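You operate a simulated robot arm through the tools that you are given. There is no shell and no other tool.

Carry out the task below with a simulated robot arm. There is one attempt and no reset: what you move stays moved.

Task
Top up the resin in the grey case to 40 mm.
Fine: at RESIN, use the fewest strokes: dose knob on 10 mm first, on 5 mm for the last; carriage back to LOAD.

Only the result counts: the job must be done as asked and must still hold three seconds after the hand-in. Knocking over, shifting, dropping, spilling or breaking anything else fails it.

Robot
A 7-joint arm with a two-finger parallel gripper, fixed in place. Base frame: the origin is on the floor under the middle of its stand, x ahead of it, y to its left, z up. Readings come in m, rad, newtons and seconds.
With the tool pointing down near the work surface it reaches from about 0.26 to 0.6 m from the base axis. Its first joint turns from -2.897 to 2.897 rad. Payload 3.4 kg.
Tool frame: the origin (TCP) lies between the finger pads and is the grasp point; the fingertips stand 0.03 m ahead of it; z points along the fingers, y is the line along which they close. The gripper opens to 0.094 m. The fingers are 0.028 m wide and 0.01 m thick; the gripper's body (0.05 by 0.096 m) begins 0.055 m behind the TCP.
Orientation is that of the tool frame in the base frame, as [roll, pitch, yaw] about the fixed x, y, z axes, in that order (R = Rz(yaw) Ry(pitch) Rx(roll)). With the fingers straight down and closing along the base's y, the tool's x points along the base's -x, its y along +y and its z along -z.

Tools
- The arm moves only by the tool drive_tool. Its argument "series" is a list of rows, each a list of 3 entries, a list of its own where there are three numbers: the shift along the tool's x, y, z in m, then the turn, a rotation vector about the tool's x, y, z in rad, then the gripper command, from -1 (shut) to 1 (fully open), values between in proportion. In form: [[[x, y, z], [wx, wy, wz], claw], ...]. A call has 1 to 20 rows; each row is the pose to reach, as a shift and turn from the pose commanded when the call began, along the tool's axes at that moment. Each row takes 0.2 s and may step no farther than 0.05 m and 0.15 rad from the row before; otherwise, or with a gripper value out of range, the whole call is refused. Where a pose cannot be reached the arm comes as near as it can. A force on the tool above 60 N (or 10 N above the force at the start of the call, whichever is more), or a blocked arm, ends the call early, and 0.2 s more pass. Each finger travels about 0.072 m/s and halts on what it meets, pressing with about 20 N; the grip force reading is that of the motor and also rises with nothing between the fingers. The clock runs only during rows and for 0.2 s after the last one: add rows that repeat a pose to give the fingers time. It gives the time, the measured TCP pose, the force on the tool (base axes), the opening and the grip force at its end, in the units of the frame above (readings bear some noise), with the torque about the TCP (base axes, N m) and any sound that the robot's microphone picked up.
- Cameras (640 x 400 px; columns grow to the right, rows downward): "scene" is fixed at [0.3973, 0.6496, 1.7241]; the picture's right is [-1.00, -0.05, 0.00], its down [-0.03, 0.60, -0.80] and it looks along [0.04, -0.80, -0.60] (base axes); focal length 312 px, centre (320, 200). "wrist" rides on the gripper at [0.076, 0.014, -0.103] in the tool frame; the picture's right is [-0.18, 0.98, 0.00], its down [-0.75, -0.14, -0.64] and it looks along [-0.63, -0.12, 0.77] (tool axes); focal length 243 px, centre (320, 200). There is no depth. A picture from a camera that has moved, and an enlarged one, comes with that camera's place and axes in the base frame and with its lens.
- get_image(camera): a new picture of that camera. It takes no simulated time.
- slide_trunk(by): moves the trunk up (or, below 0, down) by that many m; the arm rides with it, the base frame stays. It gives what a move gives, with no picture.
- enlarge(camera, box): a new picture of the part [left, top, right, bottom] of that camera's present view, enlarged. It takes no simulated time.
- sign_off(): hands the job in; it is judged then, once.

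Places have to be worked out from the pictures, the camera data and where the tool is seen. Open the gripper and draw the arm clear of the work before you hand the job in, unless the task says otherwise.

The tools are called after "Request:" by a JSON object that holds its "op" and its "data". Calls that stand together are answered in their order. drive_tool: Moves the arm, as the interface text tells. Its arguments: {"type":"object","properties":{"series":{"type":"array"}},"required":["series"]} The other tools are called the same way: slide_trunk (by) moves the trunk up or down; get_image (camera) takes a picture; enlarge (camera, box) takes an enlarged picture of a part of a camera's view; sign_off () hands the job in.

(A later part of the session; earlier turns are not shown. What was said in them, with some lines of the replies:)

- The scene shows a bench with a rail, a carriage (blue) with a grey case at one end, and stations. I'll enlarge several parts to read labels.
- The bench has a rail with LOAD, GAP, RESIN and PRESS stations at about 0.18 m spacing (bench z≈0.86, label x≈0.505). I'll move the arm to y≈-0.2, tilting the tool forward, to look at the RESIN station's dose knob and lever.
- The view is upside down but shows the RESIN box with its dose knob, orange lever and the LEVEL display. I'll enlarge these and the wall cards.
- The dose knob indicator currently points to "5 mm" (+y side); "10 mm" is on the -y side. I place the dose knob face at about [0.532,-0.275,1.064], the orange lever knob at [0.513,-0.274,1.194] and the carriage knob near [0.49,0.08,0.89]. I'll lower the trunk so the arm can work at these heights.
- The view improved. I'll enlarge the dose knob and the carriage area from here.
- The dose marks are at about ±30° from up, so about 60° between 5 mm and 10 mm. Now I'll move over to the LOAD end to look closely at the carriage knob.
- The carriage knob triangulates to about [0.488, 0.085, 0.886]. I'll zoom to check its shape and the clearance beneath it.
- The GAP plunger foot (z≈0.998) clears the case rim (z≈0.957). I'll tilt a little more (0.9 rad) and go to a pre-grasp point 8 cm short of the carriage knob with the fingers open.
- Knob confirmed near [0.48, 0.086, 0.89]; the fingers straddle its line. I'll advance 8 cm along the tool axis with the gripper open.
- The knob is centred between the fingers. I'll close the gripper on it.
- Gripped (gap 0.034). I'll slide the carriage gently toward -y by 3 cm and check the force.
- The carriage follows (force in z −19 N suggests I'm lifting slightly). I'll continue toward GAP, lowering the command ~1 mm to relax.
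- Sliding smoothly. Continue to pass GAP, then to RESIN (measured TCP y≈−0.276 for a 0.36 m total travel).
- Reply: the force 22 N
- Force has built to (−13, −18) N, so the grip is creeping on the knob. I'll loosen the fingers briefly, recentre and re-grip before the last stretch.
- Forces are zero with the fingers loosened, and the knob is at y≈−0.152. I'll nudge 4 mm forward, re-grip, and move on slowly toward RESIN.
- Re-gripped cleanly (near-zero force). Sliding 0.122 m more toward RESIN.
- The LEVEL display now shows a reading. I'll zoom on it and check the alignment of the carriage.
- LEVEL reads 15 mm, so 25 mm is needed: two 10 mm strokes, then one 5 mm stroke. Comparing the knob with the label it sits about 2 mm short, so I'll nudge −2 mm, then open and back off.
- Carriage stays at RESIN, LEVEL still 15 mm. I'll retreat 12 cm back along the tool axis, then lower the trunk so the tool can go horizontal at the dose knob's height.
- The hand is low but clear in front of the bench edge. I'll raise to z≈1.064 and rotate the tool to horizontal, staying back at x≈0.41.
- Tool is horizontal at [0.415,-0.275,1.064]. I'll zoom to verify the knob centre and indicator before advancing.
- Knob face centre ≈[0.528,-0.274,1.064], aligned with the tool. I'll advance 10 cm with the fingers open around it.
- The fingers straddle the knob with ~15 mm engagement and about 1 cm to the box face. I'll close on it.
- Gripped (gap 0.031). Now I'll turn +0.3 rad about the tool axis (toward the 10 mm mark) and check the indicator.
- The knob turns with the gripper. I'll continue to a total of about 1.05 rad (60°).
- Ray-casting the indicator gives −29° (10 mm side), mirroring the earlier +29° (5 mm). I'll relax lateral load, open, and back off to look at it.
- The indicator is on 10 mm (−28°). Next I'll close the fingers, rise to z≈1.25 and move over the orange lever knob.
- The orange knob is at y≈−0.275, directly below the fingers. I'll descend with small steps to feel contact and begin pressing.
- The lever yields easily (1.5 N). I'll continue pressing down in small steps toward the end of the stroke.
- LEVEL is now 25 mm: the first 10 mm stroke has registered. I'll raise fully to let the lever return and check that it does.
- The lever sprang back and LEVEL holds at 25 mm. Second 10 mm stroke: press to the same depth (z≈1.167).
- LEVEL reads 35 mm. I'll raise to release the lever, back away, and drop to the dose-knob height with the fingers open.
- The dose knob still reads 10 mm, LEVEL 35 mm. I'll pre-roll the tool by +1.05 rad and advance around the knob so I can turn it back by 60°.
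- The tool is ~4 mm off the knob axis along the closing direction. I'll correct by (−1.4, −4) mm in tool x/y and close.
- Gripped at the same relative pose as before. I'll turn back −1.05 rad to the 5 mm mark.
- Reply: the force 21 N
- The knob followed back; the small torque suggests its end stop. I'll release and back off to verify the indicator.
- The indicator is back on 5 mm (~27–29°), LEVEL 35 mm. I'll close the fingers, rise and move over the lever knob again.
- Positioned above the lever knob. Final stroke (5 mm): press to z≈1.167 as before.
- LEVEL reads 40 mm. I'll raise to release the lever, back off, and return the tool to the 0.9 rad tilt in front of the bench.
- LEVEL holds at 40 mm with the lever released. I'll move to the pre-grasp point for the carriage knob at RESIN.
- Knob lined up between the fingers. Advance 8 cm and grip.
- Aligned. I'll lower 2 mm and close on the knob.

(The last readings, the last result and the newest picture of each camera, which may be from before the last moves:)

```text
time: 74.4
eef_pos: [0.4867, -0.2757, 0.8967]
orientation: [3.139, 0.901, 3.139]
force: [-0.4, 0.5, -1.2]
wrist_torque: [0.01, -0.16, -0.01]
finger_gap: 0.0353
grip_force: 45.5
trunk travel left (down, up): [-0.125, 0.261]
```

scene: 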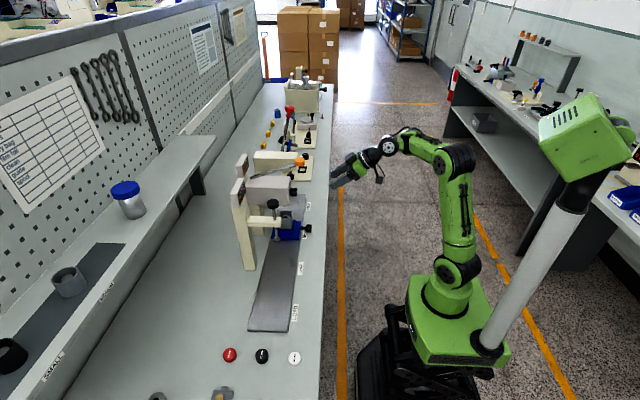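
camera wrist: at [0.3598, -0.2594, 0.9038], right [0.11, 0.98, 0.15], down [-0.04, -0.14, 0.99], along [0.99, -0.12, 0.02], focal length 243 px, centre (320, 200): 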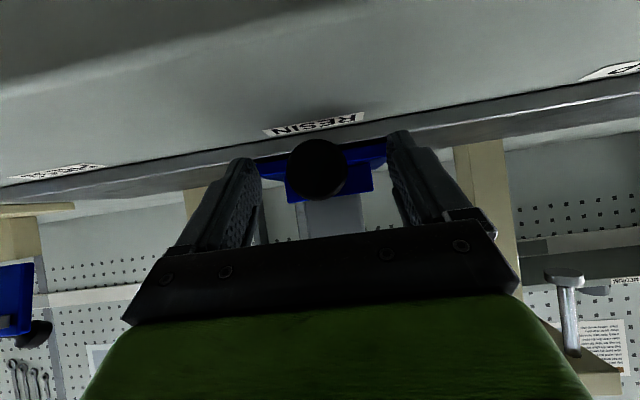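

Clean grip (gap 0.035, near-zero force). Sliding the carriage slowly toward +y, first 12 cm.

Request:
{"op": "drive_tool", "data": {"series": [[[0, 0.001, 0], [0, 0, 0], -1], [[0, 0.003, 0], [0, 0, 0], -1], [[0, 0.006, 0], [0, 0, 0], -1], [[0, 0.01, 0], [0, 0, 0], -1], [[0, 0.015, 0], [0, 0, 0], -1], [[0, 0.021, 0], [0, 0, 0], -1], [[0, 0.028, 0], [0, 0, 0], -1], [[0, 0.035, 0], [0, 0, 0], -1], [[0, 0.042, 0], [0, 0, 0], -1], [[0, 0.05, 0], [0, 0, 0], -1], [[0, 0.058, 0], [0, 0, 0], -1], [[0, 0.066, 0], [0, 0, 0], -1], [[0, 0.074, 0], [0, 0, 0], -1], [[0, 0.082, 0], [0, 0, 0], -1], [[0, 0.09, 0], [0, 0, 0], -1], [[0, 0.097, 0], [0, 0, 0], -1], [[0, 0.104, 0], [0, 0, 0], -1], [[0, 0.11, 0], [0, 0, 0], -1], [[0, 0.115, 0], [0, 0, 0], -1], [[0, 0.118, 0], [0, 0, 0], -1]]}}

Request:
{"op": "enlarge", "data": {"camera": "scene", "box": [240, 170, 360, 270]}}

```text
time: 78.6
eef_pos: [0.486, -0.1602, 0.8962]
orientation: [3.138, 0.897, 3.138]
force: [-11.6, -1.2, -15.0]
wrist_torque: [-0.14, -0.67, -0.1]
finger_gap: 0.0349
grip_force: 44.5
trunk travel left (down, up): [-0.125, 0.261]
```

```text
4.00 times, centred on (300, 220) of scene
camera zoom: at [0.3973, 0.6496, 1.7241], right [-1.0, -0.05, 0.0], down [-0.03, 0.6, -0.8], along [0.04, -0.8, -0.6], focal length 1247 px, centre (400, 120)
```

zoom: 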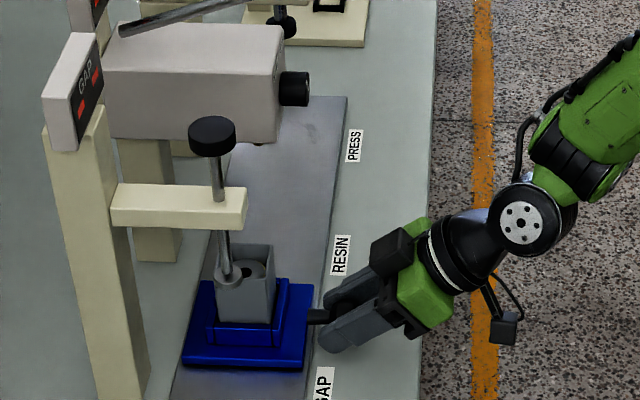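

Moving well. I'll relax the small vertical load (about 1 mm lower) and continue another 13 cm.

Request:
{"op": "drive_tool", "data": {"series": [[[0.0014, 0.001, -0.0002], [0, 0, 0], -1], [[0.0014, 0.003, -0.0002], [0, 0, 0], -1], [[0.0014, 0.006, -0.0002], [0, 0, 0], -1], [[0.0014, 0.01, -0.0002], [0, 0, 0], -1], [[0.0014, 0.016, -0.0002], [0, 0, 0], -1], [[0.0014, 0.023, -0.0002], [0, 0, 0], -1], [[0.0014, 0.031, -0.0002], [0, 0, 0], -1], [[0.0014, 0.039, -0.0002], [0, 0, 0], -1], [[0.0014, 0.047, -0.0002], [0, 0, 0], -1], [[0.0014, 0.055, -0.0002], [0, 0, 0], -1], [[0.0014, 0.063, -0.0002], [0, 0, 0], -1], [[0.0014, 0.071, -0.0002], [0, 0, 0], -1], [[0.0014, 0.079, -0.0002], [0, 0, 0], -1], [[0.0014, 0.087, -0.0002], [0, 0, 0], -1], [[0.0014, 0.095, -0.0002], [0, 0, 0], -1], [[0.0014, 0.103, -0.0002], [0, 0, 0], -1], [[0.0014, 0.111, -0.0002], [0, 0, 0], -1], [[0.0014, 0.118, -0.0002], [0, 0, 0], -1], [[0.0014, 0.124, -0.0002], [0, 0, 0], -1], [[0.0014, 0.128, -0.0002], [0, 0, 0], -1]]}}

Request:
{"op": "enlarge", "data": {"camera": "scene", "box": [240, 210, 360, 310]}}

```text
time: 82.8
eef_pos: [0.4857, -0.0286, 0.8957]
orientation: [3.138, 0.897, 3.137]
force: [-2.3, -0.8, -14.2]
wrist_torque: [-0.14, -0.95, -0.18]
finger_gap: 0.0344
grip_force: 44.6
trunk travel left (down, up): [-0.125, 0.261]
```

```text
4.00 times, centred on (300, 260) of scene
camera zoom: at [0.3973, 0.6496, 1.7241], right [-1.0, -0.05, 0.0], down [-0.03, 0.6, -0.8], along [0.04, -0.8, -0.6], focal length 1247 px, centre (400, -40)
```

zoom: 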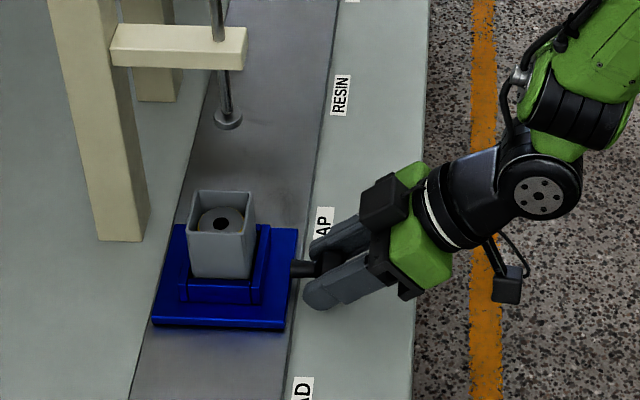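

Past GAP. About 11.3 cm remain to LOAD (knob y≈0.085).

Request:
{"op": "drive_tool", "data": {"series": [[[0.0008, 0.001, 0.0004], [0, 0, 0], -1], [[0.0008, 0.003, 0.0004], [0, 0, 0], -1], [[0.0008, 0.006, 0.0004], [0, 0, 0], -1], [[0.0008, 0.01, 0.0004], [0, 0, 0], -1], [[0.0008, 0.015, 0.0004], [0, 0, 0], -1], [[0.0008, 0.021, 0.0004], [0, 0, 0], -1], [[0.0008, 0.028, 0.0004], [0, 0, 0], -1], [[0.0008, 0.035, 0.0004], [0, 0, 0], -1], [[0.0008, 0.042, 0.0004], [0, 0, 0], -1], [[0.0008, 0.049, 0.0004], [0, 0, 0], -1], [[0.0008, 0.056, 0.0004], [0, 0, 0], -1], [[0.0008, 0.063, 0.0004], [0, 0, 0], -1], [[0.0008, 0.07, 0.0004], [0, 0, 0], -1], [[0.0008, 0.077, 0.0004], [0, 0, 0], -1], [[0.0008, 0.084, 0.0004], [0, 0, 0], -1], [[0.0008, 0.091, 0.0004], [0, 0, 0], -1], [[0.0008, 0.098, 0.0004], [0, 0, 0], -1], [[0.0008, 0.104, 0.0004], [0, 0, 0], -1], [[0.0008, 0.109, 0.0004], [0, 0, 0], -1], [[0.0008, 0.112, 0.0004], [0, 0, 0], -1]]}}

Request:
{"op": "enlarge", "data": {"camera": "scene", "box": [240, 250, 360, 330]}}

Request:
{"op": "get_image", "data": {"camera": "wrist"}}

```text
time: 87.0
eef_pos: [0.4846, 0.0838, 0.8957]
orientation: [3.138, 0.9, 3.14]
force: [-6.1, 4.0, -7.2]
wrist_torque: [0.23, 0.38, 0.26]
finger_gap: 0.0339
grip_force: 45.4
trunk travel left (down, up): [-0.125, 0.261]
```

```text
5.00 times, centred on (300, 290) of scene
camera zoom: at [0.3973, 0.6496, 1.7241], right [-1.0, -0.05, 0.0], down [-0.03, 0.6, -0.8], along [0.04, -0.8, -0.6], focal length 1559 px, centre (420, -250)
```

zoom: 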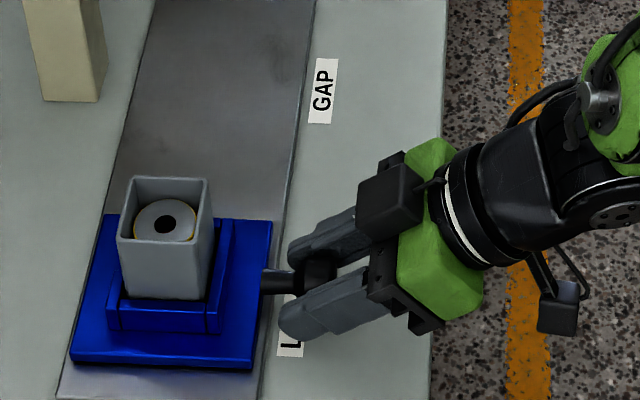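

```text
taken
camera wrist: at [0.3577, 0.0986, 0.9007], right [0.11, 0.98, 0.15], down [-0.03, -0.14, 0.99], along [0.99, -0.12, 0.02], focal length 243 px, centre (320, 200)
```

wrist: 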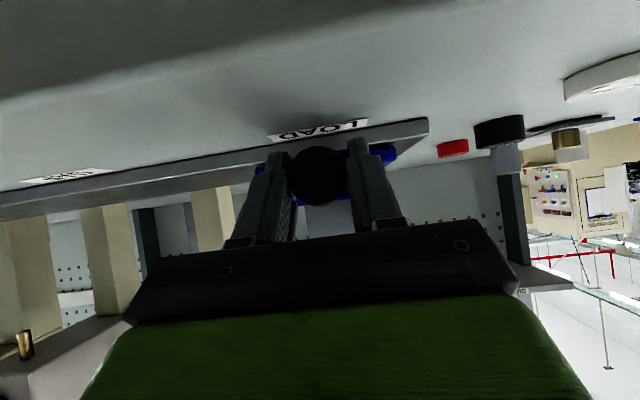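

Compared with the initial picture the carriage is about 1–1.5 mm short of its original place. I'll nudge +1.5 mm and compare again.

Request:
{"op": "drive_tool", "data": {"series": [[[0.0, 0.0008, 0.0], [0, 0, 0], -1], [[0.0, 0.0015, 0.0], [0, 0, 0], -1], [[0.0, 0.0015, 0.0], [0, 0, 0], -1]]}}

Request:
{"op": "enlarge", "data": {"camera": "scene", "box": [240, 250, 360, 330]}}

Request:
{"op": "enlarge", "data": {"camera": "scene", "box": [240, 270, 320, 330]}}

```text
time: 87.8
eef_pos: [0.4853, 0.0835, 0.8963]
orientation: [-3.141, 0.903, 3.14]
force: [-2.5, 0.9, -4.3]
wrist_torque: [-0.09, 0.28, -0.17]
finger_gap: 0.0339
grip_force: 44.9
trunk travel left (down, up): [-0.125, 0.261]
```

```text
5.00 times, centred on (300, 290) of scene
camera zoom: at [0.3973, 0.6496, 1.7241], right [-1.0, -0.05, 0.0], down [-0.03, 0.6, -0.8], along [0.04, -0.8, -0.6], focal length 1559 px, centre (420, -250)
```

zoom: 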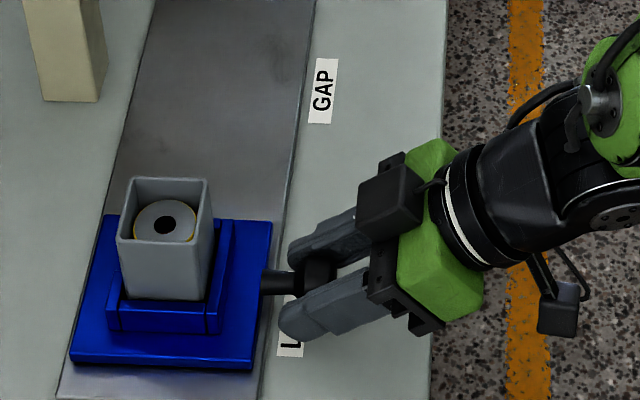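

```text
6.67 times, centred on (280, 300) of scene
camera zoom: at [0.3973, 0.6496, 1.7241], right [-1.0, -0.05, 0.0], down [-0.03, 0.6, -0.8], along [0.04, -0.8, -0.6], focal length 2078 px, centre (587, -467)
```

zoom: 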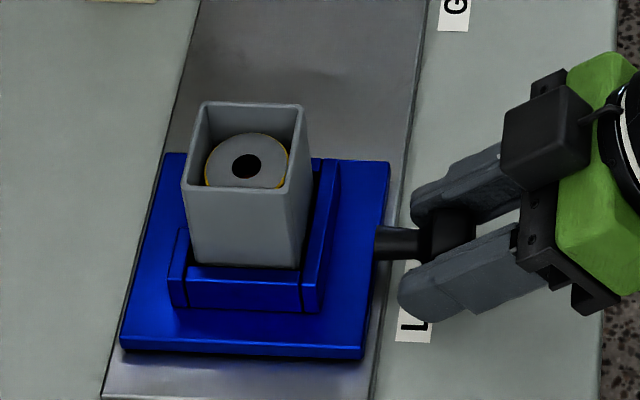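

Still about 1 mm short of the original place. One more 1.2 mm nudge, then open the gripper.

Request:
{"op": "drive_tool", "data": {"series": [[[0.0, 0.0007, 0.0], [0, 0, 0], -1], [[0.0, 0.0014, 0.0], [0, 0, 0], -1], [[0.0, 0.0014, 0.0], [0, 0, 0], -1], [[0.0, 0.0014, 0.0], [0, 0, 0], -0.3], [[0.0, 0.001, 0.0], [0, 0, 0], 0.1], [[0.0, 0.001, 0.0], [0, 0, 0], 0.4], [[0.0, 0.001, 0.0], [0, 0, 0], 0.4]]}}

Request:
{"op": "enlarge", "data": {"camera": "scene", "box": [240, 270, 320, 330]}}

Request:
{"op": "get_image", "data": {"camera": "wrist"}}

```text
time: 89.4
eef_pos: [0.485, 0.0852, 0.8943]
orientation: [3.139, 0.901, 3.14]
force: [-0.2, 0.5, -0.5]
wrist_torque: [-0.02, 0.02, -0.01]
finger_gap: 0.0657
grip_force: 0.0
trunk travel left (down, up): [-0.125, 0.261]
```

```text
6.67 times, centred on (280, 300) of scene
camera zoom: at [0.3973, 0.6496, 1.7241], right [-1.0, -0.05, 0.0], down [-0.03, 0.6, -0.8], along [0.04, -0.8, -0.6], focal length 2078 px, centre (587, -467)
```

zoom: 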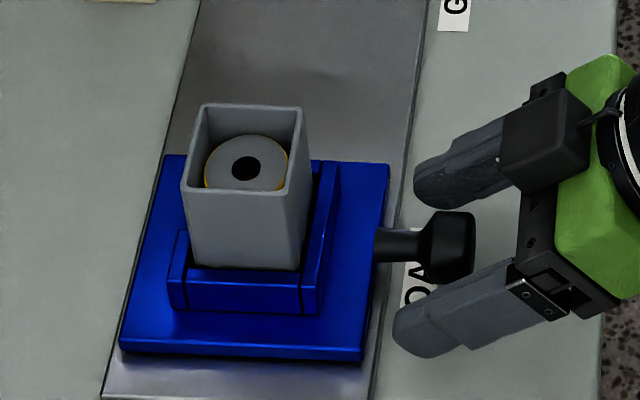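

```text
taken
camera wrist: at [0.3578, 0.1004, 0.9], right [0.12, 0.98, 0.15], down [-0.03, -0.14, 0.99], along [0.99, -0.12, 0.02], focal length 243 px, centre (320, 200)
```

wrist: 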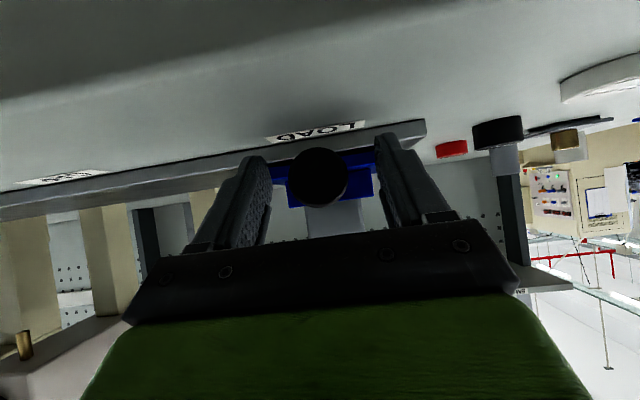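

The carriage now matches its original LOAD position in the picture. I'll back the arm clear along the tool axis and raise it.

Request:
{"op": "drive_tool", "data": {"series": [[[0, 0, -0.02], [0, 0, 0], 0.6], [[0, 0, -0.05], [0, 0, 0], 0.6], [[0, 0, -0.09], [0, 0, 0], 0.6], [[0, 0, -0.13], [0, 0, 0], 0.6], [[-0.03, 0, -0.155], [0, 0, 0], 0.6], [[-0.06, 0, -0.18], [0, 0, 0], 0.6], [[-0.06, 0, -0.18], [0, 0, 0], 0.6]]}}

Request:
{"op": "get_image", "data": {"camera": "scene"}}

Request:
{"op": "enlarge", "data": {"camera": "scene", "box": [240, 270, 320, 330]}}

Request:
{"op": "enlarge", "data": {"camera": "scene", "box": [220, 140, 340, 240]}}

```text
time: 91.0
eef_pos: [0.3818, 0.085, 1.0572]
orientation: [3.141, 0.9, 3.141]
force: [1.2, 0.0, -0.1]
wrist_torque: [-0.02, 0.01, -0.01]
finger_gap: 0.0753
grip_force: 0.1
out of reach, approached as far as the arm can: row 4
trunk travel left (down, up): [-0.125, 0.261]
```

```text
taken
```

scene: 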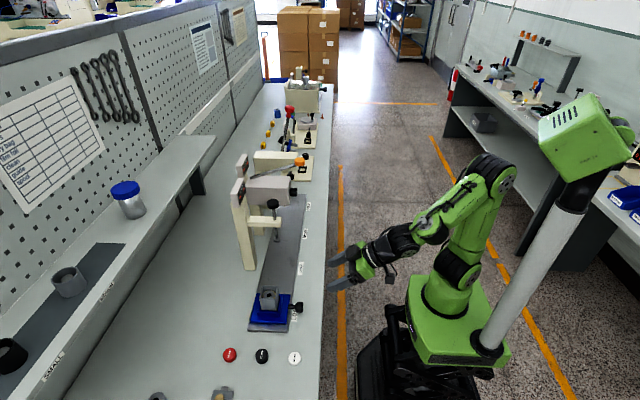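

```text
6.67 times, centred on (280, 300) of scene
camera zoom: at [0.3973, 0.6496, 1.7241], right [-1.0, -0.05, 0.0], down [-0.03, 0.6, -0.8], along [0.04, -0.8, -0.6], focal length 2078 px, centre (587, -467)
```

zoom: 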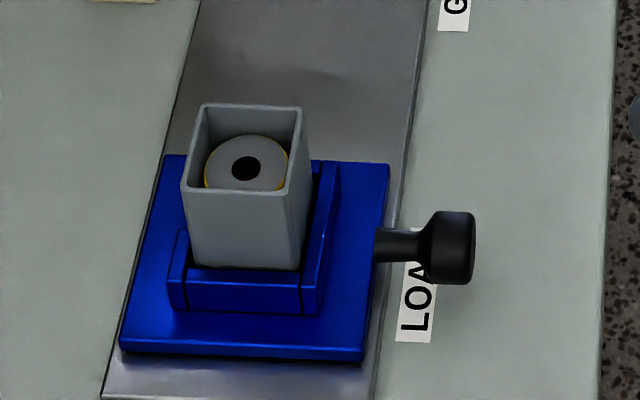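

```text
4.00 times, centred on (280, 190) of scene
camera zoom: at [0.3973, 0.6496, 1.7241], right [-1.0, -0.05, 0.0], down [-0.03, 0.6, -0.8], along [0.04, -0.8, -0.6], focal length 1247 px, centre (480, 240)
```

zoom: 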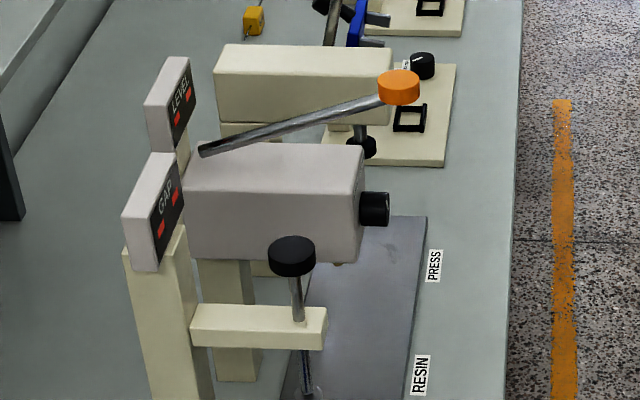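

The carriage is back at LOAD as it stood at the start. The resin read 40 mm after two 10 mm strokes and one 5 mm stroke, the lever has sprung back, and the arm is clear with the gripper open. Handing in.

Request:
{"op": "sign_off", "data": {}}

```text
The job is handed in.
```

The grey case is topped up to 40 mm and the carriage is back at LOAD. The LEVEL display read 15 mm when the case reached RESIN.

- **Strokes:** It took three, the fewest possible for 25 mm. The first two were with the dose knob on 10 mm (25 mm, then 35 mm) and the last on 5 mm (40 mm). The reading still showed 40 mm after the lever sprang back.
- **Carriage:** In the scene picture it sits where it was at the start.
- **Left as is:** The dose knob is still on 5 mm, where it was at the start. The gripper is open and the arm is clear of the bench. I saw nothing else moved or spilled.

The job is handed in; no verdict has come back.
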